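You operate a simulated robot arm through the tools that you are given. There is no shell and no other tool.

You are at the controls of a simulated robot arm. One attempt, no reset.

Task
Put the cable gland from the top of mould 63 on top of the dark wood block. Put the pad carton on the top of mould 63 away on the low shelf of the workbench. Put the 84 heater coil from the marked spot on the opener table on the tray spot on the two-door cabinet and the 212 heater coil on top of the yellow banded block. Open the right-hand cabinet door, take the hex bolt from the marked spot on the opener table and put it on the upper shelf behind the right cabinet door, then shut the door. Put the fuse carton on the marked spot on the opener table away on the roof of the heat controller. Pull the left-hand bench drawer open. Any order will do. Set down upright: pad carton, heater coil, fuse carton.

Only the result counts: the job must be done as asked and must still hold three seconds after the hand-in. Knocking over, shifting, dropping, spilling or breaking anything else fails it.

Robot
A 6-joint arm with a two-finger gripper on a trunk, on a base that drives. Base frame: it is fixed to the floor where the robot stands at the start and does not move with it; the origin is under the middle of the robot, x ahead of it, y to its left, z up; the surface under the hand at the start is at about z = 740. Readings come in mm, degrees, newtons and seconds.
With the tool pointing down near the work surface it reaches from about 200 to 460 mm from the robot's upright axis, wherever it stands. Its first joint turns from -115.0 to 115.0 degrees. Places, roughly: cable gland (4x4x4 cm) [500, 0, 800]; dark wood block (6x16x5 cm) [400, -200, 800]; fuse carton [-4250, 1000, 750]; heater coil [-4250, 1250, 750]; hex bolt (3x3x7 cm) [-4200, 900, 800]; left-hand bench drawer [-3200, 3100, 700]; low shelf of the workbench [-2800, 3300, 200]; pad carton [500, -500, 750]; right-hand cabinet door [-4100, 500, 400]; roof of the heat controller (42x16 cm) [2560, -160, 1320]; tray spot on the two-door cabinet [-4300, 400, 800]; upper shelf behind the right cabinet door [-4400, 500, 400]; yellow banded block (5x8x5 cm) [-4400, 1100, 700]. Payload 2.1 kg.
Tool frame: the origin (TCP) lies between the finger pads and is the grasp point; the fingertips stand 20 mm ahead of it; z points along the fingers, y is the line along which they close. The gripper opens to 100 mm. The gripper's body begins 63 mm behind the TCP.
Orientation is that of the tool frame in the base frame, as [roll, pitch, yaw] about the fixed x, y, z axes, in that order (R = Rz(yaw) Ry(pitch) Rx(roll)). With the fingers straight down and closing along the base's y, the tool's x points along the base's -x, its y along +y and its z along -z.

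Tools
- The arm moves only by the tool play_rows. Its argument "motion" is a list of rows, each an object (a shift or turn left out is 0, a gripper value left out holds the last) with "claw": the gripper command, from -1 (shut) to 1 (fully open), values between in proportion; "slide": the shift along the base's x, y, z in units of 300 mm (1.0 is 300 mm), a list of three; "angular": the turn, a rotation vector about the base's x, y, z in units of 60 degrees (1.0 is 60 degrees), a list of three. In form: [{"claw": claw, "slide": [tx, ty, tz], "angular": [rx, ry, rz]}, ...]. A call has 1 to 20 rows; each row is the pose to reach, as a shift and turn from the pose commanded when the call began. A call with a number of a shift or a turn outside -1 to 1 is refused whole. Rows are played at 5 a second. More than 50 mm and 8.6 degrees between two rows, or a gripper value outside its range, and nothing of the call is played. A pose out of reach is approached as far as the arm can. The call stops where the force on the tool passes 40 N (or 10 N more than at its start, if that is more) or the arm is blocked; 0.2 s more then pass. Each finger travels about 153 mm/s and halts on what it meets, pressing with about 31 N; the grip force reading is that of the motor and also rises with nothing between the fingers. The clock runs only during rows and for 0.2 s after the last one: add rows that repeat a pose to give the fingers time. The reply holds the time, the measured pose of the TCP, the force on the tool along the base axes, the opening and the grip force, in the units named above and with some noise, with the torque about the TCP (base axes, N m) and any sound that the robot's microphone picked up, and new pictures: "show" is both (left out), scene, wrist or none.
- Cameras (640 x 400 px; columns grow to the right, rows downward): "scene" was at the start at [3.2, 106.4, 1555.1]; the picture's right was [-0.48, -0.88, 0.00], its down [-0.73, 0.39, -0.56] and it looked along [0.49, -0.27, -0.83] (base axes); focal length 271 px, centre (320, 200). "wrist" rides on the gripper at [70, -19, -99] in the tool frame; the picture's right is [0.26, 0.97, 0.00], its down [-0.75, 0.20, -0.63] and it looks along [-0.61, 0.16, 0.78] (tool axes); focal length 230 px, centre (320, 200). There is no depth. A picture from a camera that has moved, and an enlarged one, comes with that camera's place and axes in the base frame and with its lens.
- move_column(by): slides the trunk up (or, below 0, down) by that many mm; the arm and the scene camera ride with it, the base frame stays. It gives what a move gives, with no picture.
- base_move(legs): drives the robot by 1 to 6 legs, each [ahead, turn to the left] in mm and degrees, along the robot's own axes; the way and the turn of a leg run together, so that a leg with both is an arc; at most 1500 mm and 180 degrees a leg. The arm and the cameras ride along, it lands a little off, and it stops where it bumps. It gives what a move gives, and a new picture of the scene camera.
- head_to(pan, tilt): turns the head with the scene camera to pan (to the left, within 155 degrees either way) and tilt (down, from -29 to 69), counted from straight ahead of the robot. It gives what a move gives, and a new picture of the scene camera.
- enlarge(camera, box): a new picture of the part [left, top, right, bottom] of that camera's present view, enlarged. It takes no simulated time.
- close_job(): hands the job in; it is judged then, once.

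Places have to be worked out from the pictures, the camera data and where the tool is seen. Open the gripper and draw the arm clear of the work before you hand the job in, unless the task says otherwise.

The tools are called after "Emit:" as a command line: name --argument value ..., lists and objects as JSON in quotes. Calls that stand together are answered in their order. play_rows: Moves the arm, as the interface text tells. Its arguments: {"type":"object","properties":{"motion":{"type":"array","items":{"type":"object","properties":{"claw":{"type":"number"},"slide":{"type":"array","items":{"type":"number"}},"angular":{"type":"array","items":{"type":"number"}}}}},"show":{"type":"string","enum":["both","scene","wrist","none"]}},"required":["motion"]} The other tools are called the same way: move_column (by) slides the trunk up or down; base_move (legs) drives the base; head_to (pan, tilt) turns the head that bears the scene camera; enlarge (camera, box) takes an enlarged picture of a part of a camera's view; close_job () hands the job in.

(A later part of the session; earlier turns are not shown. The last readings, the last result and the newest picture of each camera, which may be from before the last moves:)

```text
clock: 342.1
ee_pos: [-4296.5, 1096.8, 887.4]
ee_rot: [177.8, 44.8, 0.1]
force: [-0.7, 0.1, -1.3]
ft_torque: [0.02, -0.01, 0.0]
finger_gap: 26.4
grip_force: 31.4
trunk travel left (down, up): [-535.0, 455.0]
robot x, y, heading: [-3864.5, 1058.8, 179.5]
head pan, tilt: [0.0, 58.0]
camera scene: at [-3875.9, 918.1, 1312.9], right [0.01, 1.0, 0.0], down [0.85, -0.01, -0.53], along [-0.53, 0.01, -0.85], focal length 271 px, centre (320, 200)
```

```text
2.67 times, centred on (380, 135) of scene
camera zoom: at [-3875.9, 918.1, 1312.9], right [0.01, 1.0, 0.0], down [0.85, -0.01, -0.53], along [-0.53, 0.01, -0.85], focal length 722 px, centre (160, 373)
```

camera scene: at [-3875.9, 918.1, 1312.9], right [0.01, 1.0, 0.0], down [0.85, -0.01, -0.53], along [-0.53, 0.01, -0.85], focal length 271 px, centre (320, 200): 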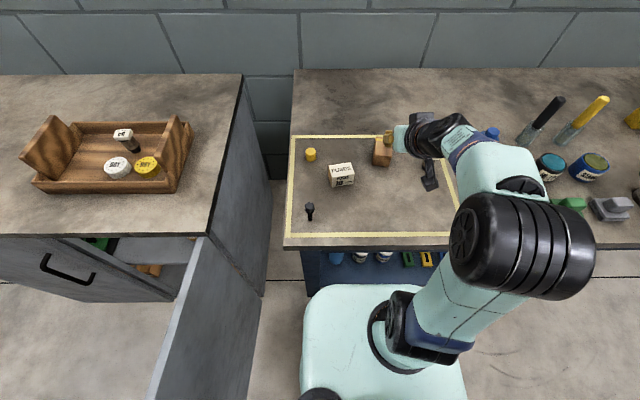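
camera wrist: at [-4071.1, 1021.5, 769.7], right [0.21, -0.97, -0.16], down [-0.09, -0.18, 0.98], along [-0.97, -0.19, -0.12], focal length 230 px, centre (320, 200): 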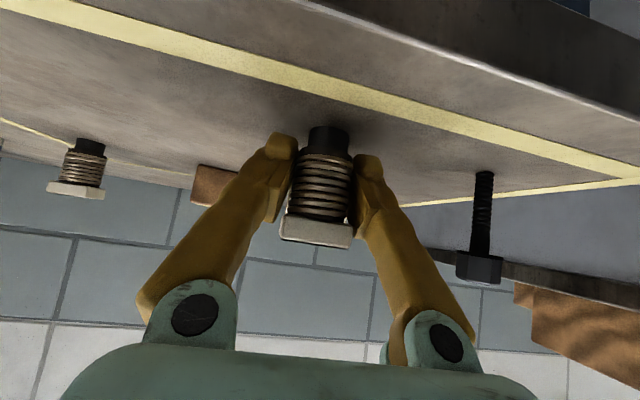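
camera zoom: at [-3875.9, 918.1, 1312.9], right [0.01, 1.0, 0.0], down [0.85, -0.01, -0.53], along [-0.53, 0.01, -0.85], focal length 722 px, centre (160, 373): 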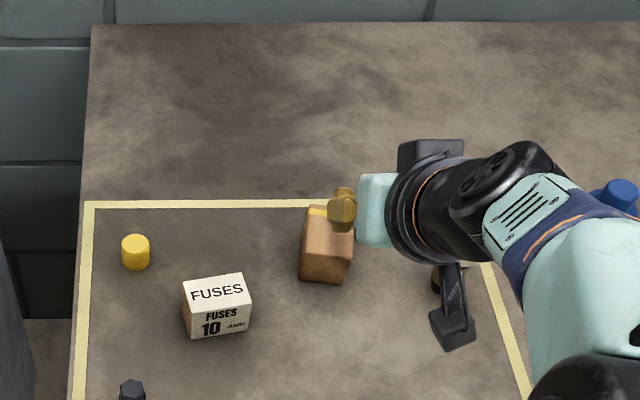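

Block top centre reconfirmed at ≈(-4386,1099). I bring the coil above it.

Emit:
play_rows --motion '[{"slide": [-0.1, 0.003, -0.04]}, {"slide": [-0.2, 0.006, -0.1]}, {"slide": [-0.29, 0.007, -0.16]}, {"slide": [-0.298, 0.007, -0.2]}, {"slide": [-0.298, 0.007, -0.2]}]' --show "both"

Emit:
enlarge --camera "scene" --box '[340, 100, 460, 200]'

```text
clock: 343.3
ee_pos: [-4384.7, 1099.4, 826.4]
ee_rot: [177.8, 44.8, 0.0]
force: [-0.2, -0.2, -0.5]
ft_torque: [0.03, -0.01, 0.01]
finger_gap: 26.6
grip_force: 31.2
trunk travel left (down, up): [-535.0, 455.0]
robot x, y, heading: [-3869.8, 1058.3, 179.3]
head pan, tilt: [0.0, 58.0]
camera scene: at [-3875.1, 918.1, 1312.9], right [0.01, 1.0, 0.0], down [0.85, -0.01, -0.53], along [-0.53, 0.01, -0.85], focal length 271 px, centre (320, 200)
camera wrist: at [-4266.5, 1121.4, 846.7], right [0.21, -0.97, -0.16], down [-0.08, -0.18, 0.98], along [-0.97, -0.19, -0.12], focal length 230 px, centre (320, 200)
```

scene: 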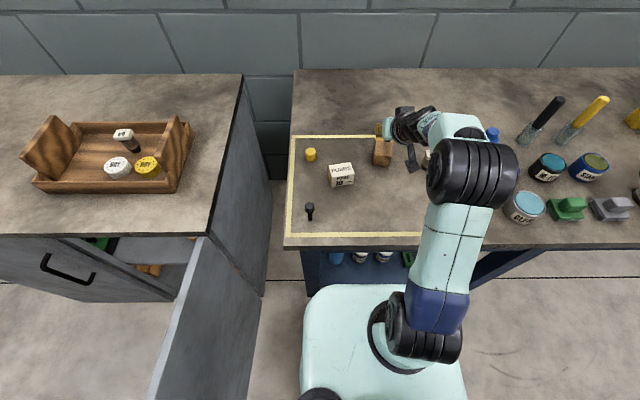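
wrist: 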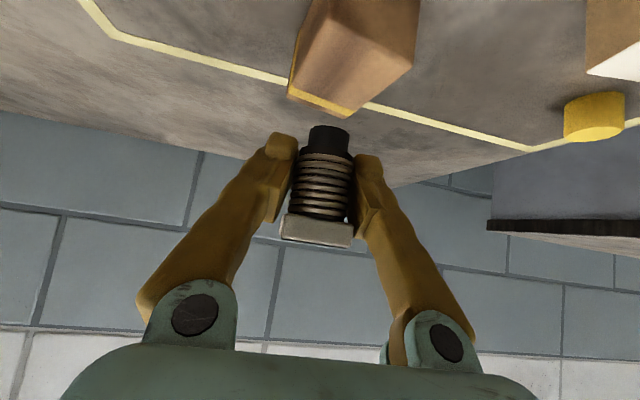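

```text
4.00 times, centred on (400, 150) of scene
camera zoom: at [-3875.1, 918.1, 1312.9], right [0.01, 1.0, 0.0], down [0.85, -0.01, -0.53], along [-0.53, 0.01, -0.85], focal length 1082 px, centre (0, 400)
```

zoom: 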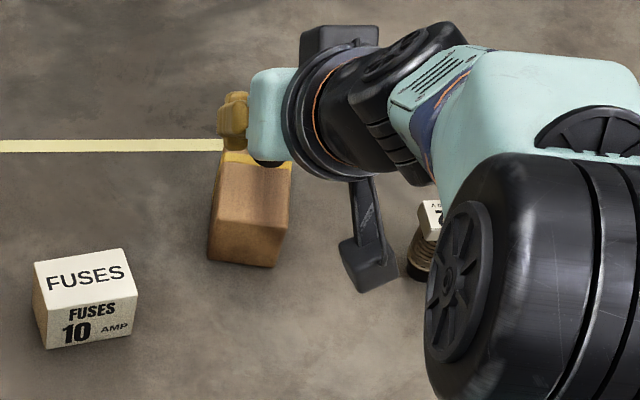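

Emit:
enlarge --camera "wrist" --box '[220, 0, 480, 160]'

```text
2.46 times, centred on (350, 80) of wrist
camera zoom: at [-4266.5, 1121.4, 846.7], right [0.21, -0.97, -0.16], down [-0.08, -0.18, 0.98], along [-0.97, -0.19, -0.12], focal length 566 px, centre (246, 495)
```

zoom: 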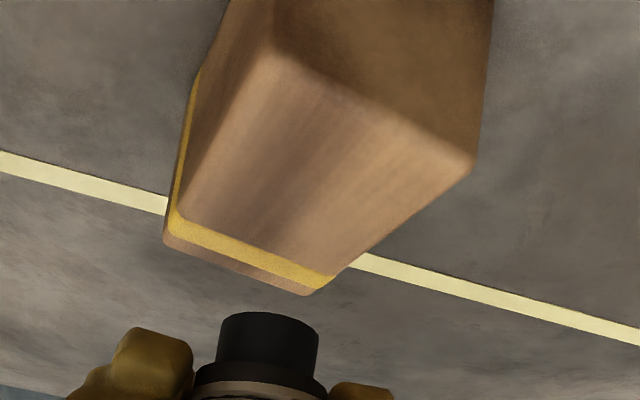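

The block's top is at ≈755, centred ≈(-4397,1096); the coil (≈8 mm beyond the TCP) is over its middle. Lowering stepwise.

Emit:
play_rows --motion '[{"slide": [0, -0.005, -0.03]}, {"slide": [0, -0.01, -0.06]}, {"slide": [0, -0.01, -0.075]}, {"slide": [0, -0.01, -0.075]}]' --show "none"

Emit:
play_rows --motion '[{"slide": [0, 0, -0.005]}, {"slide": [0, 0, -0.01]}, {"slide": [0, 0, -0.01]}]' --show "none"

```text
clock: 344.3
ee_pos: [-4385.9, 1095.1, 806.0]
ee_rot: [177.8, 44.8, 0.0]
force: [0.0, 0.8, -1.5]
ft_torque: [0.0, 0.02, 0.01]
finger_gap: 26.6
grip_force: 30.5
trunk travel left (down, up): [-535.0, 455.0]
robot x, y, heading: [-3862.2, 1054.9, 179.3]
head pan, tilt: [0.0, 58.0]
```

```text
clock: 345.1
ee_pos: [-4385.7, 1095.9, 801.7]
ee_rot: [177.7, 44.7, 0.2]
force: [0.3, 0.1, -1.1]
ft_torque: [0.0, -0.02, -0.04]
finger_gap: 26.6
grip_force: 30.6
trunk travel left (down, up): [-535.0, 455.0]
robot x, y, heading: [-3863.6, 1056.8, 179.9]
head pan, tilt: [0.0, 58.0]
```

Emit:
play_rows --motion '[{"slide": [0, 0, -0.005]}, {"slide": [0, 0, -0.01]}, {"slide": [0, 0, -0.01]}]' --show "none"

Emit:
play_rows --motion '[{"slide": [0, 0, -0.004]}, {"slide": [0, 0, -0.007]}, {"slide": [0, 0, -0.007]}]' --show "none"

```text
clock: 345.9
ee_pos: [-4384.7, 1096.0, 799.7]
ee_rot: [177.9, 44.8, 0.0]
force: [0.2, -0.1, -1.1]
ft_torque: [-0.02, -0.01, -0.03]
finger_gap: 26.6
grip_force: 31.7
trunk travel left (down, up): [-535.0, 455.0]
robot x, y, heading: [-3867.9, 1055.9, 179.3]
head pan, tilt: [0.0, 58.0]
```

```text
clock: 346.7
ee_pos: [-4384.6, 1095.8, 796.6]
ee_rot: [177.9, 44.7, 0.0]
force: [0.2, -0.3, -1.3]
ft_torque: [0.01, -0.01, -0.03]
finger_gap: 26.4
grip_force: 31.4
trunk travel left (down, up): [-535.0, 455.0]
robot x, y, heading: [-3863.7, 1058.5, 179.3]
head pan, tilt: [0.0, 58.0]
```

Emit:
play_rows --motion '[{"slide": [0, 0, -0.004]}, {"slide": [0, 0, -0.007]}, {"slide": [0, 0, -0.007]}]' --show "wrist"

```text
clock: 347.5
ee_pos: [-4383.4, 1095.9, 794.8]
ee_rot: [177.8, 44.9, 0.0]
force: [-1.5, -0.2, 2.4]
ft_torque: [0.06, 0.01, 0.0]
finger_gap: 26.3
grip_force: 31.2
trunk travel left (down, up): [-535.0, 455.0]
robot x, y, heading: [-3867.9, 1060.0, 179.5]
head pan, tilt: [0.0, 58.0]
camera wrist: at [-4265.7, 1118.0, 814.7], right [0.21, -0.97, -0.16], down [-0.08, -0.18, 0.98], along [-0.97, -0.19, -0.12], focal length 230 px, centre (320, 200)
```

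wrist: 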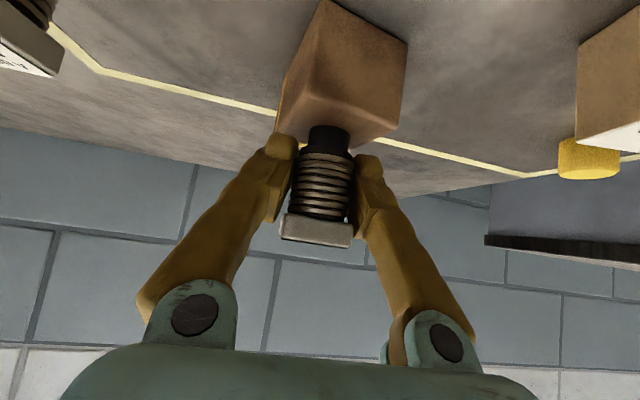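

Contact felt at z≈795. I release gently and retract.

Emit:
play_rows --motion '[{"slide": [0, 0, -0.002]}, {"claw": -0.3, "slide": [0, 0, 0]}, {"claw": -0.1, "slide": [0, 0, 0]}, {"claw": 0.1, "slide": [0, 0, 0]}, {"claw": 0.2, "slide": [0, 0, 0]}, {"claw": 0.2, "slide": [0, 0, 0]}, {"slide": [0.06, 0, 0.06]}, {"slide": [0.15, 0, 0.15]}, {"slide": [0.25, 0, 0.25]}, {"slide": [0.25, 0, 0.25]}]' --show "both"

Emit:
enlarge --camera "scene" --box '[280, 80, 480, 240]'

```text
clock: 349.7
ee_pos: [-4309.9, 1095.9, 870.5]
ee_rot: [177.8, 44.8, 0.1]
force: [-0.8, 0.2, -0.4]
ft_torque: [0.0, 0.01, 0.0]
finger_gap: 60.0
grip_force: 0.1
trunk travel left (down, up): [-535.0, 455.0]
robot x, y, heading: [-3865.3, 1057.2, 179.2]
head pan, tilt: [0.0, 58.0]
camera scene: at [-3875.5, 918.2, 1312.9], right [0.01, 1.0, 0.0], down [0.85, -0.01, -0.53], along [-0.53, 0.01, -0.85], focal length 271 px, centre (320, 200)
camera wrist: at [-4190.1, 1118.0, 890.7], right [0.21, -0.97, -0.16], down [-0.08, -0.18, 0.98], along [-0.97, -0.19, -0.12], focal length 230 px, centre (320, 200)
```

scene: 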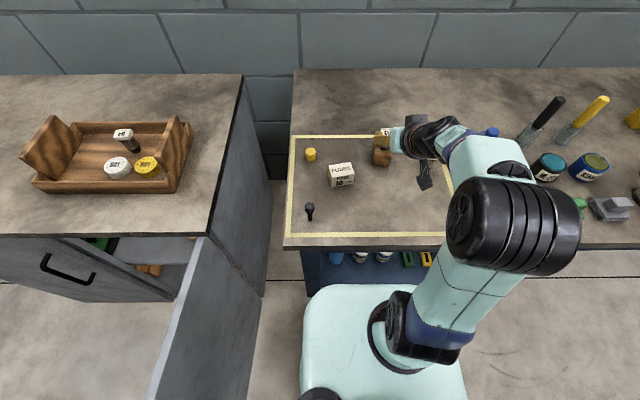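
wrist: 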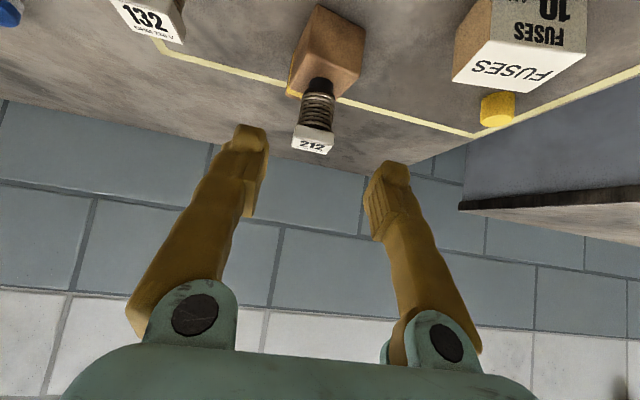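

```text
2.50 times, centred on (380, 160) of scene
camera zoom: at [-3875.5, 918.2, 1312.9], right [0.01, 1.0, 0.0], down [0.85, -0.01, -0.53], along [-0.53, 0.01, -0.85], focal length 676 px, centre (170, 300)
```

zoom: 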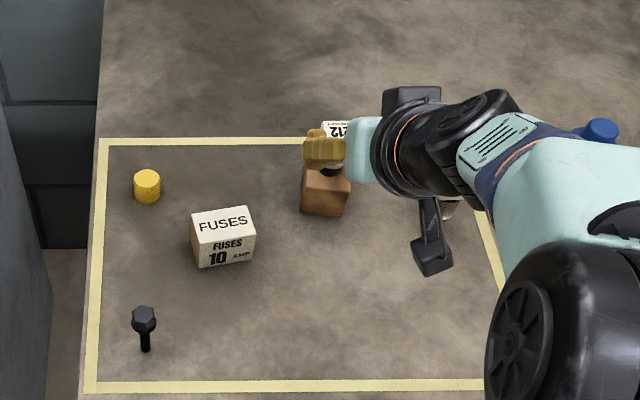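

The 212 coil stands on the banded block. Next the bolt at ≈(-4190,898): I back 110 mm and line up.

Emit:
base_move --legs '[[-110, 0]]'

Emit:
play_rows --motion '[{"claw": 0.2, "slide": [0.1, -0.05, 0]}, {"slide": [0.2, -0.15, 0]}, {"slide": [0.3, -0.27, 0]}, {"slide": [0.32, -0.41, -0.02]}, {"slide": [0.32, -0.55, -0.06]}, {"slide": [0.32, -0.66, -0.12]}, {"slide": [0.32, -0.66, -0.12]}]' --show "both"

```text
clock: 350.9
ee_pos: [-4195.4, 1094.4, 871.7]
ee_rot: [177.8, 44.9, 0.0]
force: [0.0, 0.1, 0.6]
ft_torque: [-0.02, 0.01, 0.0]
finger_gap: 60.0
grip_force: 0.0
trunk travel left (down, up): [-535.0, 455.0]
robot x, y, heading: [-3751.0, 1056.3, 179.7]
head pan, tilt: [0.0, 58.0]
camera scene: at [-3761.4, 917.0, 1312.9], right [0.01, 1.0, 0.0], down [0.85, -0.01, -0.53], along [-0.53, 0.01, -0.85], focal length 271 px, centre (320, 200)
```

scene: 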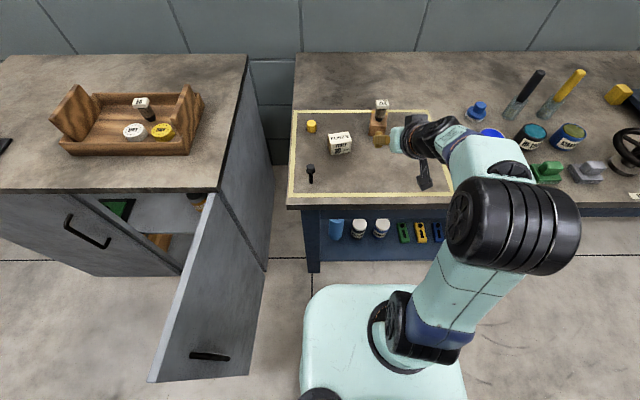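

```text
clock: 352.5
ee_pos: [-4099.8, 894.0, 834.0]
ee_rot: [177.9, 44.9, 0.1]
force: [0.2, 0.3, 0.4]
ft_torque: [-0.03, 0.01, -0.01]
finger_gap: 60.1
grip_force: 0.1
trunk travel left (down, up): [-535.0, 455.0]
robot x, y, heading: [-3749.6, 1056.0, 179.5]
head pan, tilt: [0.0, 58.0]
camera scene: at [-3762.0, 917.4, 1312.9], right [0.01, 1.0, 0.0], down [0.85, -0.01, -0.53], along [-0.53, 0.0, -0.85], focal length 271 px, centre (320, 200)
camera wrist: at [-3980.8, 916.1, 853.8], right [0.21, -0.97, -0.16], down [-0.08, -0.18, 0.98], along [-0.97, -0.19, -0.12], focal length 230 px, centre (320, 200)
```

scene: 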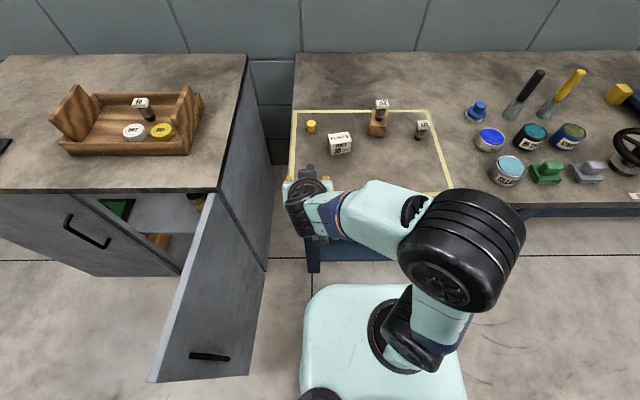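
wrist: 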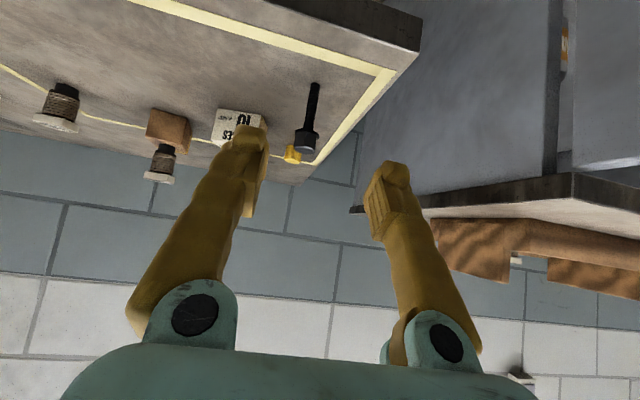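

Emit:
move_column --by -60

Emit:
play_rows --motion '[{"slide": [-0.1, 0.004, -0.03]}, {"slide": [-0.2, 0.008, -0.07]}, {"slide": [-0.28, 0.012, -0.1]}, {"slide": [-0.317, 0.012, -0.107]}, {"slide": [-0.317, 0.012, -0.107]}]' --show "wrist"

```text
clock: 353.5
ee_pos: [-4100.3, 895.0, 773.5]
ee_rot: [177.8, 44.8, 0.0]
force: [-0.6, 0.1, 0.4]
ft_torque: [-0.01, 0.0, -0.01]
finger_gap: 60.1
grip_force: 0.0
trunk travel left (down, up): [-475.0, 515.0]
robot x, y, heading: [-3754.3, 1055.8, 179.5]
head pan, tilt: [0.0, 58.0]
```

```text
clock: 354.7
ee_pos: [-4195.3, 898.2, 743.2]
ee_rot: [177.7, 45.0, 0.1]
force: [2.3, -0.1, 2.4]
ft_torque: [0.09, -0.01, -0.05]
finger_gap: 60.0
grip_force: 0.0
trunk travel left (down, up): [-475.0, 515.0]
robot x, y, heading: [-3750.5, 1055.5, 179.3]
head pan, tilt: [0.0, 58.0]
camera wrist: at [-4076.4, 920.0, 762.5], right [0.21, -0.97, -0.16], down [-0.08, -0.18, 0.98], along [-0.97, -0.19, -0.12], focal length 230 px, centre (320, 200)
```

wrist: 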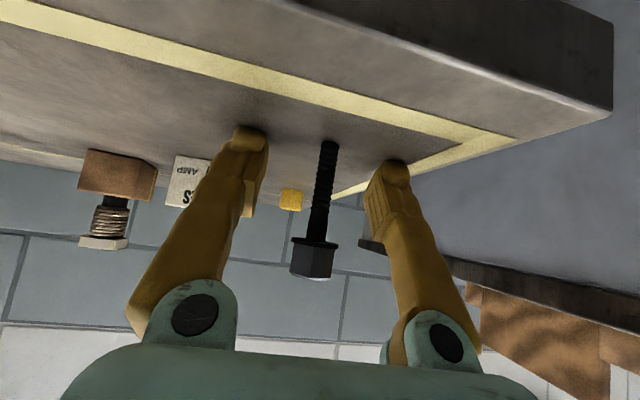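

Light contact: the fingertips graze the table (so its top is ≈719). I raise 3 mm and close on the bolt's shaft.

Emit:
play_rows --motion '[{"slide": [0, -0.003, 0.012]}, {"claw": -0.2, "slide": [0, -0.003, 0.012]}, {"claw": -1, "slide": [0, -0.003, 0.012]}, {"claw": -1, "slide": [0, -0.003, 0.012]}, {"claw": -1, "slide": [0, -0.003, 0.012]}]' --show "wrist"

```text
clock: 355.9
ee_pos: [-4195.8, 896.3, 745.1]
ee_rot: [177.7, 44.7, 0.2]
force: [0.5, -0.7, 0.3]
ft_torque: [-0.01, 0.04, 0.01]
finger_gap: 5.7
grip_force: 30.0
trunk travel left (down, up): [-475.0, 515.0]
robot x, y, heading: [-3753.7, 1057.5, 179.8]
head pan, tilt: [0.0, 58.0]
camera wrist: at [-4076.7, 918.8, 765.6], right [0.21, -0.97, -0.16], down [-0.08, -0.18, 0.98], along [-0.97, -0.19, -0.12], focal length 230 px, centre (320, 200)
```

wrist: 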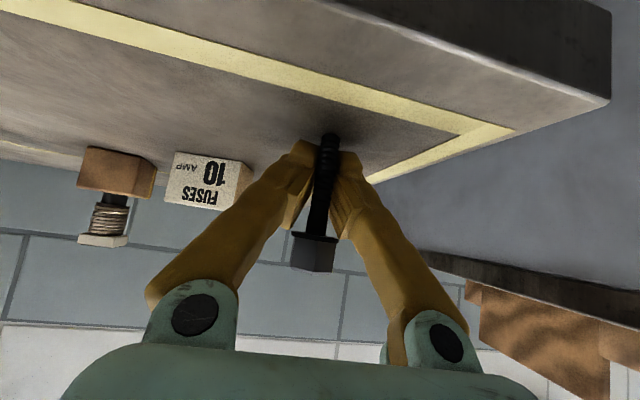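

Held (reading like the earlier bars seated in the pads). I lift it, check, and retract.

Emit:
play_rows --motion '[{"slide": [0, 0, 0.06]}, {"slide": [0, 0, 0.2]}, {"slide": [0.02, 0, 0.34]}, {"slide": [0.06, 0, 0.46]}, {"slide": [0.06, 0, 0.46]}]' --show "wrist"

```text
clock: 357.1
ee_pos: [-4176.8, 896.6, 881.8]
ee_rot: [177.7, 44.9, 0.1]
force: [0.5, -0.3, -0.9]
ft_torque: [-0.01, 0.01, 0.01]
finger_gap: 6.0
grip_force: 30.2
trunk travel left (down, up): [-475.0, 515.0]
robot x, y, heading: [-3753.1, 1054.2, 179.6]
head pan, tilt: [0.0, 58.0]
camera wrist: at [-4057.4, 917.6, 901.1], right [0.21, -0.97, -0.16], down [-0.08, -0.18, 0.98], along [-0.97, -0.19, -0.12], focal length 230 px, centre (320, 200)
```

wrist: 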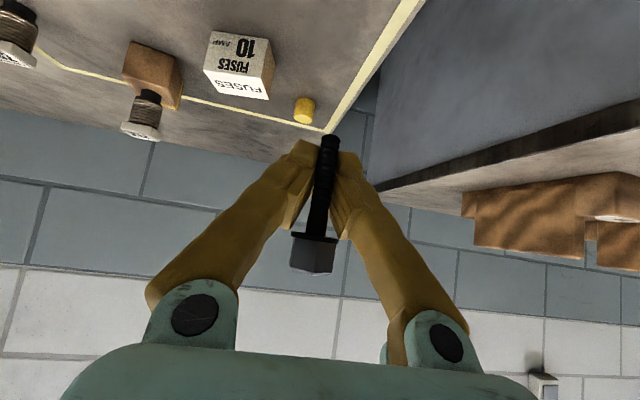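

Bolt lifted fine. I drive around the open door to the cabinet front.

Emit:
base_move --legs '[[-400, 0], [0, 90], [715, 0], [0, -90]]'

Emit:
head_to --pan -5 --tilt 40

```text
clock: 370.6
ee_pos: [-3817.0, 189.2, 881.3]
ee_rot: [177.8, 44.8, -1.1]
force: [0.5, -0.1, -1.2]
ft_torque: [-0.02, -0.02, -0.02]
finger_gap: 5.9
grip_force: 30.0
trunk travel left (down, up): [-475.0, 515.0]
robot x, y, heading: [-3390.1, 341.8, 178.1]
head pan, tilt: [0.0, 58.0]
camera scene: at [-3402.9, 202.0, 1252.9], right [0.03, 1.0, 0.0], down [0.85, -0.03, -0.53], along [-0.53, 0.02, -0.85], focal length 271 px, centre (320, 200)
```

scene: 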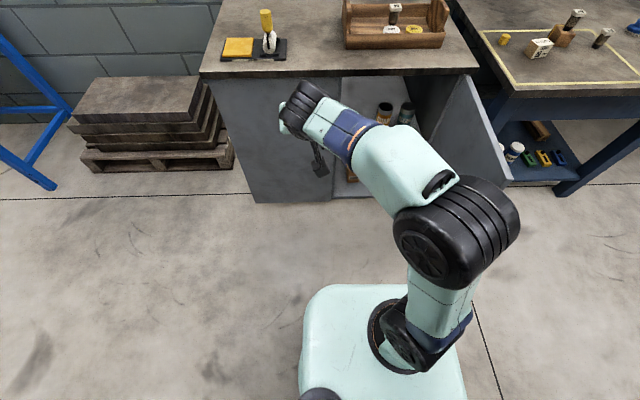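

```text
clock: 371.4
ee_pos: [-3818.3, 189.2, 879.6]
ee_rot: [177.7, 44.7, -1.1]
force: [-0.7, -0.3, -0.3]
ft_torque: [0.0, -0.02, 0.02]
finger_gap: 6.2
grip_force: 29.6
trunk travel left (down, up): [-475.0, 515.0]
robot x, y, heading: [-3392.3, 341.0, 178.2]
head pan, tilt: [-5.0, 40.0]
camera scene: at [-3418.4, 209.8, 1277.2], right [0.12, 0.99, 0.0], down [0.64, -0.08, -0.77], along [-0.76, 0.09, -0.64], focal length 271 px, centre (320, 200)
```

scene: 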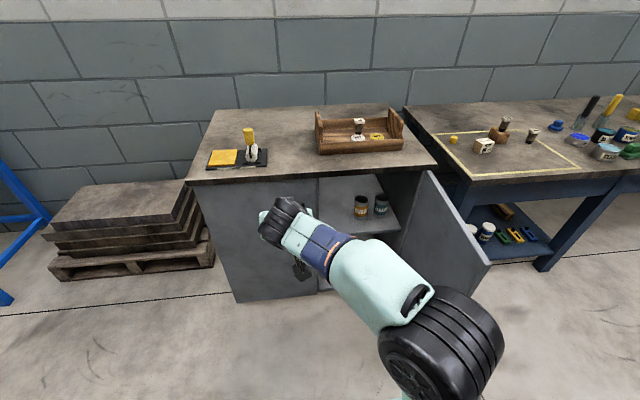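

I bring the hand to the right in front of the opening and lower the column for a view of the upper shelf.

Emit:
play_rows --motion '[{"slide": [0.0, 0.14, 0]}, {"slide": [0.0, 0.28, 0]}, {"slide": [0.0, 0.42, 0]}, {"slide": [0.0, 0.56, 0]}, {"slide": [0.0, 0.66, 0]}, {"slide": [0.0, 0.66, 0]}]' --show "none"

Emit:
move_column --by -330

Emit:
head_to --pan -5 --tilt 30

Emit:
enlarge --camera "scene" --box '[280, 100, 480, 250]'

```text
clock: 372.8
ee_pos: [-3818.1, 388.9, 881.0]
ee_rot: [177.7, 44.8, -1.3]
force: [0.5, -0.1, 0.1]
ft_torque: [0.0, 0.01, 0.05]
finger_gap: 6.0
grip_force: 29.4
trunk travel left (down, up): [-475.0, 515.0]
robot x, y, heading: [-3390.6, 339.6, 178.0]
head pan, tilt: [-5.0, 40.0]
```

```text
clock: 376.0
ee_pos: [-3819.5, 388.7, 550.8]
ee_rot: [177.8, 44.8, -1.2]
force: [0.1, 0.2, -0.7]
ft_torque: [0.0, 0.0, 0.0]
finger_gap: 5.8
grip_force: 29.9
trunk travel left (down, up): [-145.0, 845.0]
robot x, y, heading: [-3389.8, 341.5, 178.4]
head pan, tilt: [-5.0, 40.0]
```

```text
clock: 376.8
ee_pos: [-3819.6, 390.0, 550.3]
ee_rot: [177.7, 44.8, -1.2]
force: [0.2, 0.4, -1.2]
ft_torque: [0.02, -0.01, 0.02]
finger_gap: 6.0
grip_force: 29.8
trunk travel left (down, up): [-145.0, 845.0]
robot x, y, heading: [-3390.9, 342.7, 178.3]
head pan, tilt: [-5.0, 30.0]
camera scene: at [-3423.7, 210.7, 962.6], right [0.12, 0.99, 0.0], down [0.5, -0.06, -0.87], along [-0.86, 0.1, -0.5], focal length 271 px, centre (320, 200)
```

scene: 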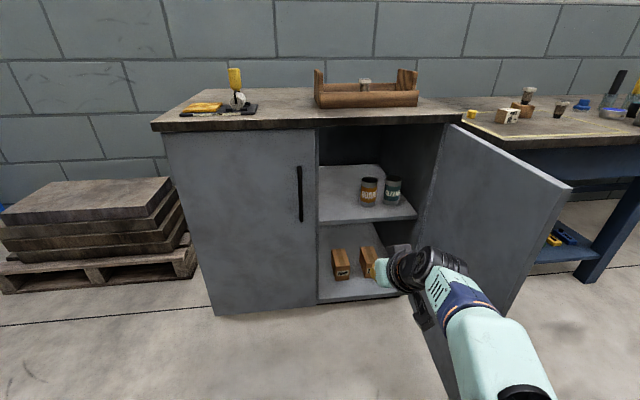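

```text
2.67 times, centred on (380, 175) of scene
camera zoom: at [-3423.7, 210.7, 962.6], right [0.12, 0.99, 0.0], down [0.5, -0.06, -0.87], along [-0.86, 0.1, -0.5], focal length 722 px, centre (160, 267)
```

zoom: 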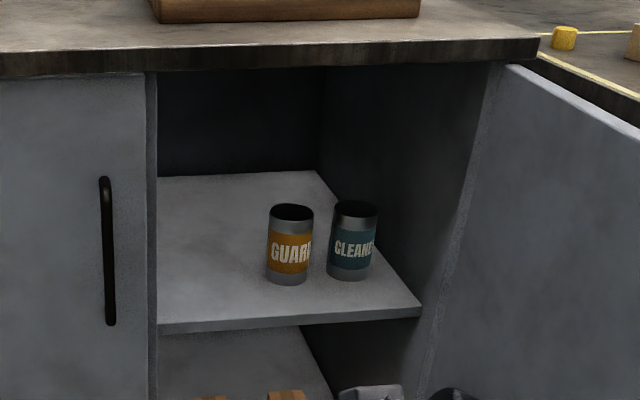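

The upper shelf is at z≈450 and its left part (y 300–450) is free in front. I drive forward 300 mm and extend over the spot (-4220,385).

Emit:
base_move --legs '[[300, 1.5]]'

Emit:
play_rows --motion '[{"slide": [0, 0, 0]}]' --show "wrist"

```text
clock: 378.8
ee_pos: [-4124.3, 385.9, 550.2]
ee_rot: [177.7, 44.8, 0.1]
force: [0.2, 0.7, 0.0]
ft_torque: [-0.01, 0.05, -0.01]
finger_gap: 5.9
grip_force: 29.6
trunk travel left (down, up): [-145.0, 845.0]
robot x, y, heading: [-3696.7, 349.2, 179.8]
head pan, tilt: [-5.0, 30.0]
camera scene: at [-3725.1, 215.8, 962.6], right [0.09, 1.0, 0.0], down [0.5, -0.05, -0.87], along [-0.86, 0.08, -0.5], focal length 271 px, centre (320, 200)
```

scene: 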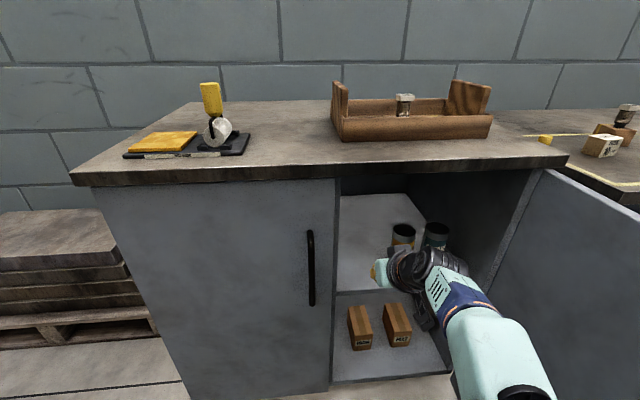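

```text
clock: 379.2
ee_pos: [-4124.1, 385.5, 551.0]
ee_rot: [177.9, 44.8, 0.3]
force: [0.0, 0.4, -1.3]
ft_torque: [0.01, 0.01, 0.03]
finger_gap: 5.8
grip_force: 29.7
trunk travel left (down, up): [-145.0, 845.0]
robot x, y, heading: [-3695.6, 348.3, 179.7]
head pan, tilt: [-5.0, 30.0]
camera wrist: at [-4005.4, 407.6, 570.5], right [0.21, -0.96, -0.16], down [-0.08, -0.18, 0.98], along [-0.97, -0.2, -0.12], focal length 230 px, centre (320, 200)
```

wrist: 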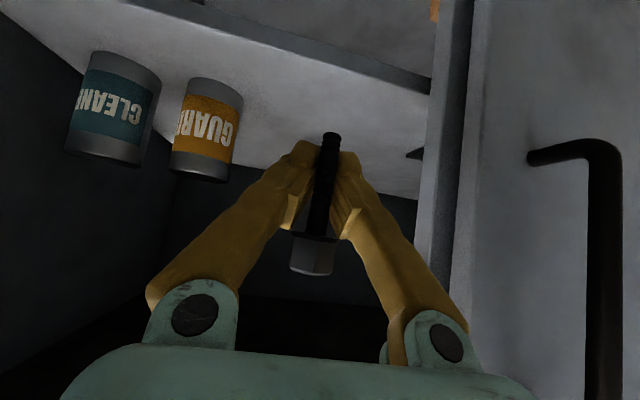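

Emit:
play_rows --motion '[{"slide": [-0.1, 0, -0.04]}, {"slide": [-0.2, 0, -0.09]}, {"slide": [-0.28, 0, -0.14]}, {"slide": [-0.3, 0, -0.18]}, {"slide": [-0.3, 0, -0.2]}, {"slide": [-0.3, 0, -0.2]}]' --show "both"

```text
clock: 380.6
ee_pos: [-4216.3, 385.4, 489.2]
ee_rot: [177.8, 44.7, 0.2]
force: [0.5, 1.2, -0.9]
ft_torque: [0.03, 0.0, 0.02]
finger_gap: 6.1
grip_force: 30.0
trunk travel left (down, up): [-145.0, 845.0]
robot x, y, heading: [-3693.8, 350.6, 179.6]
head pan, tilt: [-5.0, 30.0]
camera scene: at [-3725.2, 215.8, 962.6], right [0.09, 1.0, 0.0], down [0.5, -0.05, -0.87], along [-0.86, 0.08, -0.5], focal length 271 px, centre (320, 200)
camera wrist: at [-4096.0, 407.2, 509.6], right [0.21, -0.96, -0.16], down [-0.08, -0.18, 0.98], along [-0.97, -0.2, -0.12], focal length 230 px, centre (320, 200)
```

scene: 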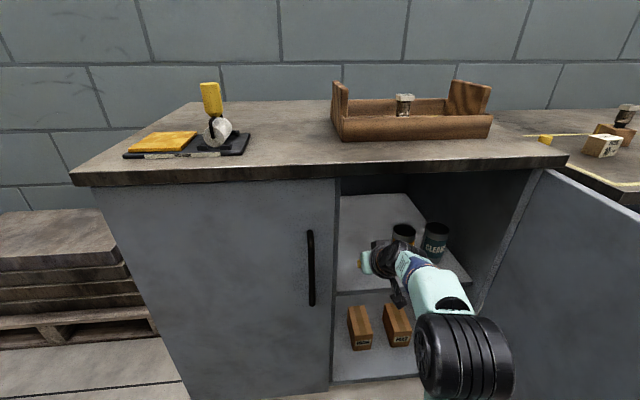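
wrist: 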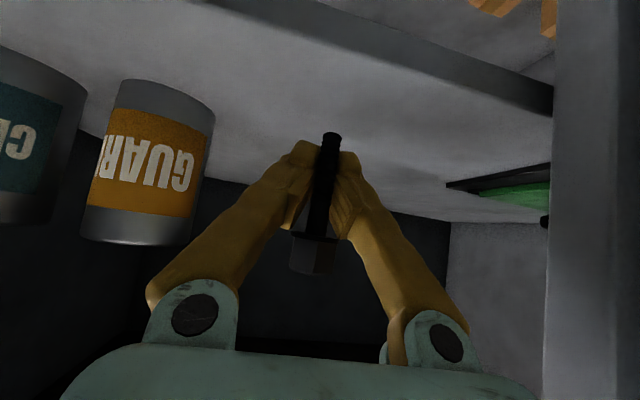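

Emit:
play_rows --motion '[{"slide": [0, 0, -0.007]}, {"slide": [0, 0, -0.014]}, {"slide": [0, 0, -0.02]}, {"slide": [0, 0, -0.02]}]' --show "none"

Emit:
play_rows --motion '[{"slide": [0, 0, -0.005]}, {"slide": [0, 0, -0.01]}, {"slide": [0, 0, -0.01]}]' --show "none"

```text
clock: 381.6
ee_pos: [-4214.6, 385.0, 485.3]
ee_rot: [177.8, 44.7, 0.3]
force: [-0.6, 1.1, -0.8]
ft_torque: [-0.01, 0.02, -0.02]
finger_gap: 5.8
grip_force: 29.4
trunk travel left (down, up): [-145.0, 845.0]
robot x, y, heading: [-3694.4, 348.5, 179.7]
head pan, tilt: [-5.0, 30.0]
```

```text
clock: 382.4
ee_pos: [-4213.1, 384.5, 481.4]
ee_rot: [177.8, 44.8, 0.2]
force: [-0.6, 0.2, 0.5]
ft_torque: [-0.01, 0.02, -0.03]
finger_gap: 6.0
grip_force: 29.7
trunk travel left (down, up): [-145.0, 845.0]
robot x, y, heading: [-3694.7, 348.5, 179.5]
head pan, tilt: [-5.0, 30.0]
```

Emit:
play_rows --motion '[{"slide": [0, 0, -0.005]}, {"slide": [0, 0, -0.01]}, {"slide": [0, 0, -0.01]}]' --show "none"

Emit:
play_rows --motion '[{"slide": [0, 0, -0.004]}, {"slide": [0, 0, -0.008]}, {"slide": [0, 0, -0.008]}]' --show "wrist"

```text
clock: 383.2
ee_pos: [-4213.6, 385.4, 478.2]
ee_rot: [177.8, 44.8, 0.2]
force: [-0.5, 0.7, -2.4]
ft_torque: [0.04, -0.01, 0.01]
finger_gap: 5.7
grip_force: 29.2
trunk travel left (down, up): [-145.0, 845.0]
robot x, y, heading: [-3694.1, 347.1, 179.8]
head pan, tilt: [-5.0, 30.0]
```

```text
clock: 384.0
ee_pos: [-4215.1, 385.5, 476.2]
ee_rot: [177.7, 44.8, 0.2]
force: [-0.6, 0.4, -0.3]
ft_torque: [0.04, 0.02, -0.04]
finger_gap: 6.0
grip_force: 29.5
trunk travel left (down, up): [-145.0, 845.0]
robot x, y, heading: [-3693.2, 344.4, 179.6]
head pan, tilt: [-5.0, 30.0]
camera wrist: at [-4095.7, 408.0, 496.2], right [0.21, -0.96, -0.16], down [-0.08, -0.18, 0.98], along [-0.97, -0.2, -0.12], focal length 230 px, centre (320, 200)
```

wrist: 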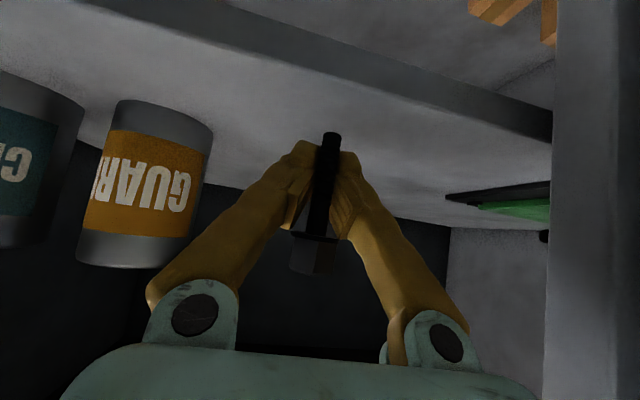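

Emit:
play_rows --motion '[{"slide": [0, 0, -0.007]}, {"slide": [0, 0, -0.014]}, {"slide": [0, 0, -0.014]}]' --show "none"

Emit:
play_rows --motion '[{"slide": [0, 0, -0.005]}, {"slide": [0, 0, -0.01]}, {"slide": [0, 0, -0.01]}]' --show "none"

Emit:
play_rows --motion '[{"slide": [0, 0, -0.005]}, {"slide": [0, 0, -0.01]}, {"slide": [0, 0, -0.01]}]' --show "none"

```text
clock: 384.8
ee_pos: [-4215.0, 385.3, 471.6]
ee_rot: [177.8, 44.8, 0.2]
force: [0.0, -0.3, -1.4]
ft_torque: [0.0, 0.03, 0.02]
finger_gap: 6.0
grip_force: 29.6
trunk travel left (down, up): [-145.0, 845.0]
robot x, y, heading: [-3693.1, 347.7, 179.3]
head pan, tilt: [-5.0, 30.0]
```

```text
clock: 385.6
ee_pos: [-4213.5, 384.4, 468.3]
ee_rot: [177.8, 44.8, 0.2]
force: [0.4, 0.3, -1.0]
ft_torque: [0.02, 0.01, 0.01]
finger_gap: 6.2
grip_force: 29.4
trunk travel left (down, up): [-145.0, 845.0]
robot x, y, heading: [-3694.6, 344.0, 179.6]
head pan, tilt: [-5.0, 30.0]
```

```text
clock: 386.4
ee_pos: [-4213.5, 386.2, 464.8]
ee_rot: [177.9, 44.8, 0.2]
force: [0.8, -0.5, -0.8]
ft_torque: [-0.01, 0.0, 0.0]
finger_gap: 5.8
grip_force: 29.5
trunk travel left (down, up): [-145.0, 845.0]
robot x, y, heading: [-3695.9, 343.7, 179.5]
head pan, tilt: [-5.0, 30.0]
```

Emit:
play_rows --motion '[{"slide": [0, 0, -0.005]}, {"slide": [0, 0, -0.01]}, {"slide": [0, 0, -0.01]}]' --show "wrist"

```text
clock: 387.2
ee_pos: [-4214.2, 384.8, 463.8]
ee_rot: [177.8, 44.9, 0.2]
force: [-2.4, -1.1, 2.7]
ft_torque: [0.02, 0.02, -0.04]
finger_gap: 6.3
grip_force: 29.3
trunk travel left (down, up): [-145.0, 845.0]
robot x, y, heading: [-3691.3, 345.1, 179.6]
head pan, tilt: [-5.0, 30.0]
camera wrist: at [-4095.2, 407.5, 483.1], right [0.21, -0.96, -0.16], down [-0.08, -0.18, 0.98], along [-0.97, -0.19, -0.12], focal length 230 px, centre (320, 200)
```

wrist: 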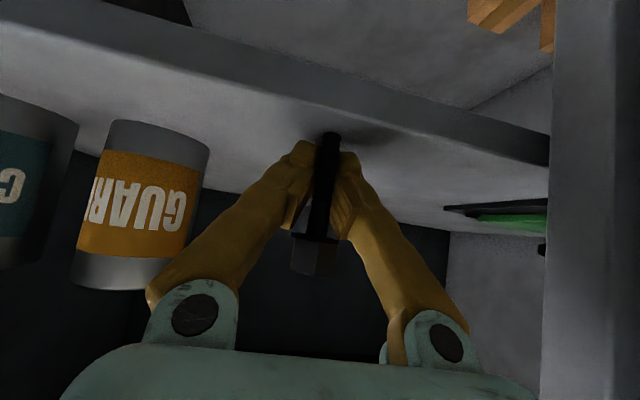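

Shelf contact at ≈463.5. I seat it, open slowly and retract along the tool axis.

Emit:
play_rows --motion '[{"slide": [0, 0, -0.002]}, {"slide": [0, 0, -0.002]}, {"claw": -0.85, "slide": [0, 0, 0]}, {"claw": -0.7, "slide": [0, 0, 0]}, {"claw": -0.5, "slide": [0, 0, 0]}, {"claw": -0.3, "slide": [0, 0, 0]}, {"claw": -0.1, "slide": [0, 0, 0]}, {"claw": 0.1, "slide": [0, 0, 0]}, {"claw": 0.1, "slide": [0.03, 0, 0.03]}, {"slide": [0.08, 0, 0.08]}, {"slide": [0.16, 0, 0.16]}, {"slide": [0.26, 0, 0.24]}, {"slide": [0.36, 0, 0.28]}, {"slide": [0.36, 0, 0.28]}]' --show "both"

```text
clock: 390.2
ee_pos: [-4104.7, 385.9, 547.5]
ee_rot: [177.9, 44.9, 0.2]
force: [0.5, -0.6, 0.0]
ft_torque: [0.02, 0.02, -0.03]
finger_gap: 55.0
grip_force: 0.1
trunk travel left (down, up): [-145.0, 845.0]
robot x, y, heading: [-3699.1, 350.2, 179.6]
head pan, tilt: [-5.0, 30.0]
camera scene: at [-3725.0, 215.8, 962.6], right [0.09, 1.0, 0.0], down [0.5, -0.05, -0.87], along [-0.86, 0.08, -0.5], focal length 271 px, centre (320, 200)
camera wrist: at [-3987.3, 407.8, 567.3], right [0.21, -0.96, -0.16], down [-0.08, -0.18, 0.98], along [-0.97, -0.19, -0.12], focal length 230 px, centre (320, 200)
```

scene: 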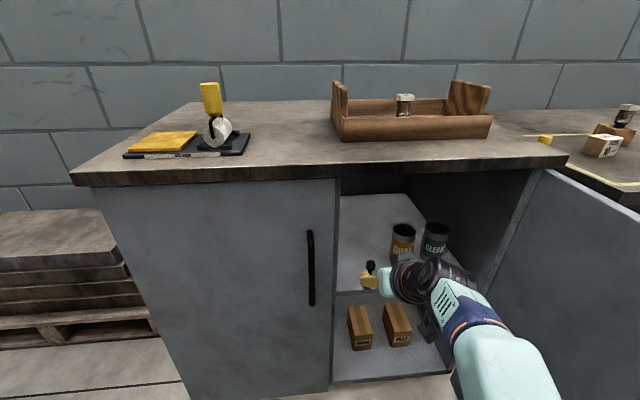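
wrist: 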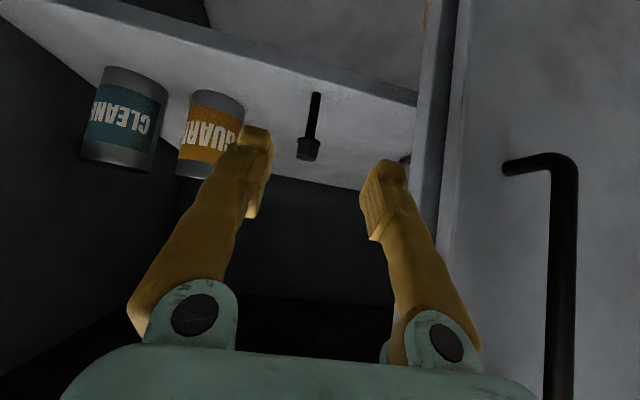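

The bolt stands on the upper shelf. To shut the door I back off, lift the hand over the door, and come down on its outer side.

Emit:
base_move --legs '[[-200, 0]]'

Emit:
move_column --by 340

Emit:
play_rows --motion '[{"claw": -0.5, "slide": [0.03, 0.13, 0]}, {"claw": -1, "slide": [0.07, 0.27, 0]}, {"slide": [0.12, 0.41, 0]}, {"slide": [0.17, 0.55, 0]}, {"slide": [0.22, 0.69, 0]}, {"slide": [0.27, 0.83, 0]}, {"slide": [0.31, 0.97, 0]}, {"slide": [0.31, 0.97, 0]}]' --show "both"

```text
clock: 391.8
ee_pos: [-3907.8, 382.8, 547.2]
ee_rot: [177.7, 44.9, 0.5]
force: [0.1, 0.3, 0.3]
ft_torque: [0.04, -0.01, 0.0]
finger_gap: 54.8
grip_force: 0.1
trunk travel left (down, up): [-145.0, 845.0]
robot x, y, heading: [-3498.7, 341.4, 179.9]
head pan, tilt: [-5.0, 30.0]
camera scene: at [-3525.8, 214.8, 962.6], right [0.09, 1.0, 0.0], down [0.5, -0.04, -0.87], along [-0.86, 0.08, -0.5], focal length 271 px, centre (320, 200)
```

scene: 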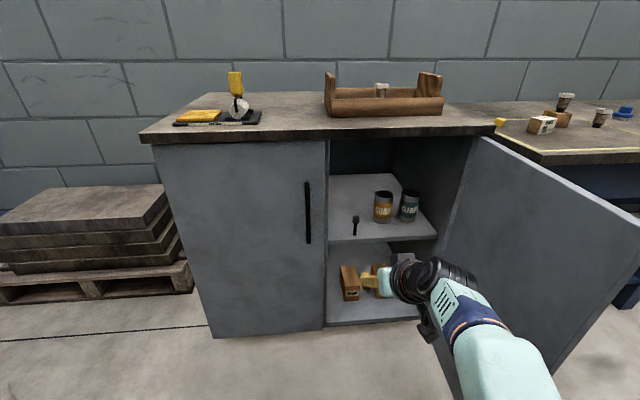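

```text
clock: 395.1
ee_pos: [-3907.8, 382.0, 886.9]
ee_rot: [177.9, 44.8, 0.6]
force: [0.0, 0.4, 0.2]
ft_torque: [0.0, 0.02, 0.03]
finger_gap: 54.8
grip_force: 0.0
trunk travel left (down, up): [-485.0, 505.0]
robot x, y, heading: [-3494.8, 352.9, 180.1]
head pan, tilt: [-5.0, 30.0]
```

```text
clock: 396.9
ee_pos: [-3812.8, 673.6, 887.3]
ee_rot: [177.7, 44.7, 0.6]
force: [-0.7, -0.2, -0.3]
ft_torque: [-0.03, -0.01, 0.02]
finger_gap: 0.0
grip_force: 29.4
trunk travel left (down, up): [-485.0, 505.0]
robot x, y, heading: [-3497.6, 346.4, 180.0]
head pan, tilt: [-5.0, 30.0]
camera scene: at [-3525.8, 214.2, 1302.5], right [0.09, 1.0, 0.0], down [0.5, -0.04, -0.87], along [-0.86, 0.08, -0.5], focal length 271 px, centre (320, 200)
camera wrist: at [-3694.1, 696.3, 908.5], right [0.22, -0.96, -0.15], down [-0.08, -0.18, 0.98], along [-0.97, -0.2, -0.12], focal length 230 px, centre (320, 200)
```

scene: 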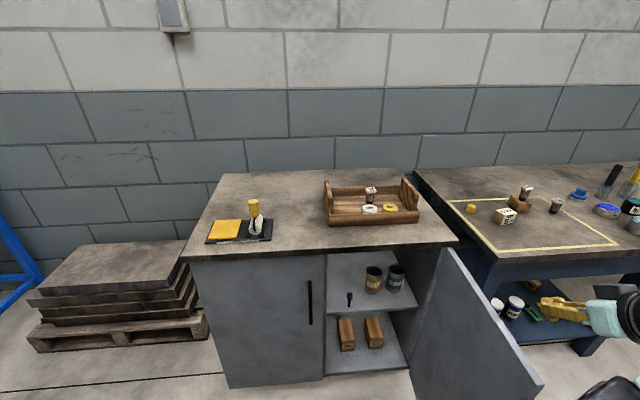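
wrist: 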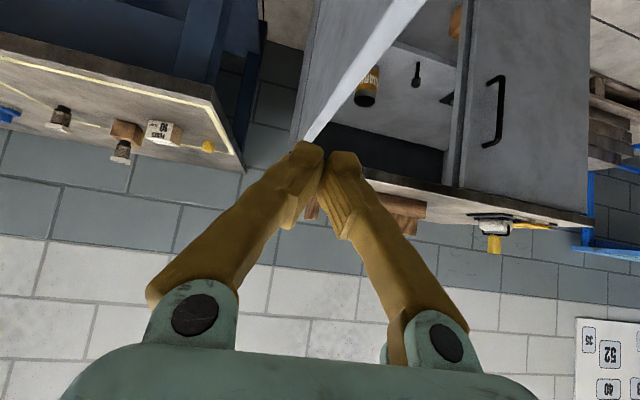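

The door is at ~90° along y≈660–680. I move to y≈750 on its outer side, then lower the column.

Emit:
play_rows --motion '[{"slide": [0.0, 0.1, 0]}, {"slide": [0.0, 0.2, 0]}, {"slide": [0.0, 0.27, 0]}, {"slide": [0.0, 0.27, 0]}]' --show "wrist"

```text
clock: 397.9
ee_pos: [-3802.0, 710.4, 869.4]
ee_rot: [177.7, 44.8, 0.5]
force: [0.5, 0.0, 0.5]
ft_torque: [0.02, -0.04, -0.02]
finger_gap: 0.0
grip_force: 29.1
out of reach, approached as far as the arm can: row 1, 2, 3, 4
trunk travel left (down, up): [-485.0, 505.0]
robot x, y, heading: [-3497.1, 343.6, 179.9]
head pan, tilt: [-5.0, 30.0]
camera wrist: at [-3682.5, 732.6, 889.4], right [0.22, -0.96, -0.16], down [-0.08, -0.18, 0.98], along [-0.97, -0.2, -0.12], focal length 230 px, centre (320, 200)
```

wrist: 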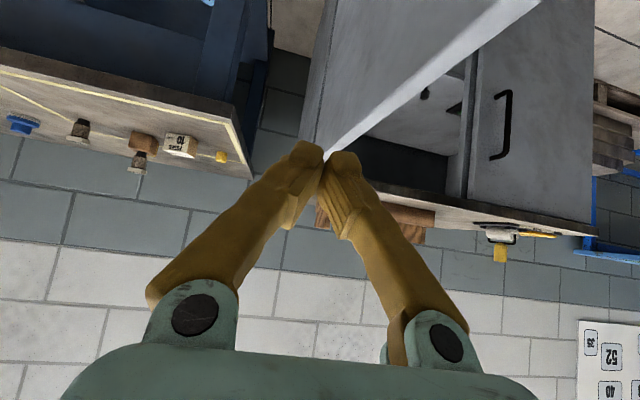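

Sideways reach is limited, so I recentre the arm (over the door) and move the base 300 mm to the right instead.

Emit:
play_rows --motion '[{"slide": [0.0, -0.14, 0.03]}, {"slide": [0.0, -0.28, 0.06]}, {"slide": [-0.02, -0.42, 0.06]}, {"slide": [-0.04, -0.56, 0.06]}, {"slide": [-0.07, -0.7, 0.06]}, {"slide": [-0.1, -0.84, 0.06]}, {"slide": [-0.13, -0.98, 0.06]}, {"slide": [-0.13, -0.98, 0.06]}]' --show "none"

Emit:
base_move --legs '[[-60, 0], [0, -90], [330, 0], [0, 90]]'

```text
clock: 399.8
ee_pos: [-3851.2, 422.0, 887.5]
ee_rot: [177.8, 44.8, 0.6]
force: [-0.3, 0.1, 0.0]
ft_torque: [-0.01, 0.0, -0.04]
finger_gap: 0.0
grip_force: 29.3
out of reach, approached as far as the arm can: row 7, 8
trunk travel left (down, up): [-485.0, 505.0]
robot x, y, heading: [-3497.1, 348.2, 179.8]
head pan, tilt: [-5.0, 30.0]
```

```text
clock: 410.1
ee_pos: [-3788.3, 744.4, 887.2]
ee_rot: [177.8, 44.8, 0.5]
force: [-0.2, -0.4, -0.4]
ft_torque: [0.0, -0.01, 0.04]
finger_gap: 0.0
grip_force: 29.6
trunk travel left (down, up): [-485.0, 505.0]
robot x, y, heading: [-3434.0, 666.6, 179.9]
head pan, tilt: [-5.0, 30.0]
camera scene: at [-3464.0, 536.9, 1302.6], right [0.09, 1.0, 0.0], down [0.5, -0.04, -0.87], along [-0.86, 0.08, -0.5], focal length 271 px, centre (320, 200)
```

scene: 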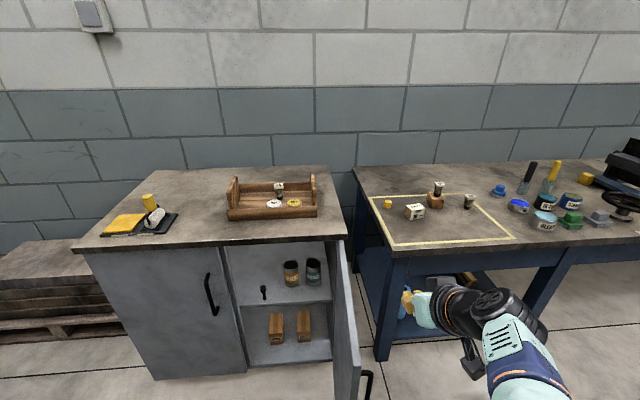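

Emit:
play_rows --motion '[{"slide": [0.0, 0.08, 0]}, {"slide": [0.0, 0.16, 0]}, {"slide": [0.0, 0.16, 0]}]' --show "none"

Emit:
move_column --by -330

Emit:
play_rows --motion '[{"slide": [0.0, 0.0, 0]}]' --show "both"

```text
clock: 410.9
ee_pos: [-3788.3, 792.8, 886.2]
ee_rot: [177.9, 44.7, 0.6]
force: [-0.5, -0.8, 0.2]
ft_torque: [0.01, 0.05, 0.0]
finger_gap: 0.2
grip_force: 29.5
trunk travel left (down, up): [-485.0, 505.0]
robot x, y, heading: [-3434.4, 670.1, 180.1]
head pan, tilt: [-5.0, 30.0]
```

```text
clock: 414.2
ee_pos: [-3789.3, 792.5, 556.0]
ee_rot: [177.9, 44.8, 0.5]
force: [-0.1, -0.2, 0.7]
ft_torque: [-0.02, -0.03, -0.02]
finger_gap: 0.0
grip_force: 29.9
trunk travel left (down, up): [-155.0, 835.0]
robot x, y, heading: [-3432.8, 670.4, 180.1]
head pan, tilt: [-5.0, 30.0]
```

```text
clock: 414.6
ee_pos: [-3789.1, 793.0, 556.4]
ee_rot: [177.9, 44.8, 0.5]
force: [0.7, 0.9, 0.3]
ft_torque: [0.0, 0.0, 0.03]
finger_gap: 0.2
grip_force: 29.5
trunk travel left (down, up): [-155.0, 835.0]
robot x, y, heading: [-3435.9, 664.9, 180.2]
head pan, tilt: [-5.0, 30.0]
camera scene: at [-3464.1, 537.0, 972.6], right [0.09, 1.0, 0.0], down [0.5, -0.04, -0.87], along [-0.86, 0.08, -0.5], focal length 271 px, centre (320, 200)
camera wrist: at [-3670.6, 815.8, 576.5], right [0.22, -0.96, -0.15], down [-0.08, -0.18, 0.98], along [-0.97, -0.2, -0.12], focal length 230 px, centre (320, 200)
```

scene: 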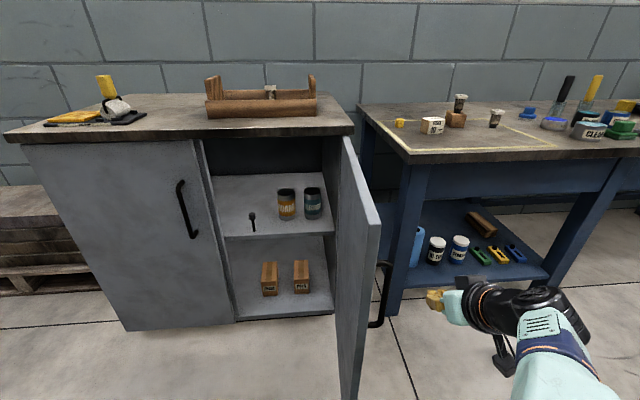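
wrist: 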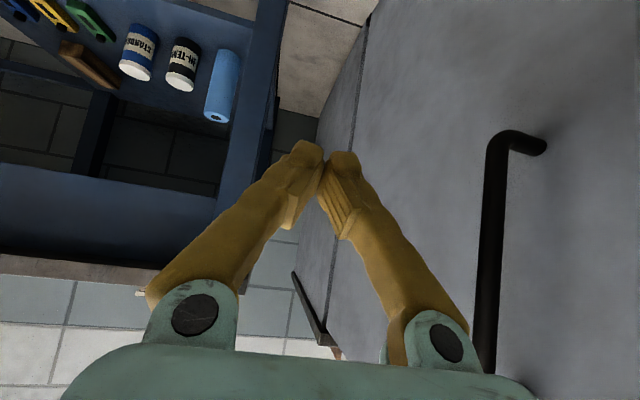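

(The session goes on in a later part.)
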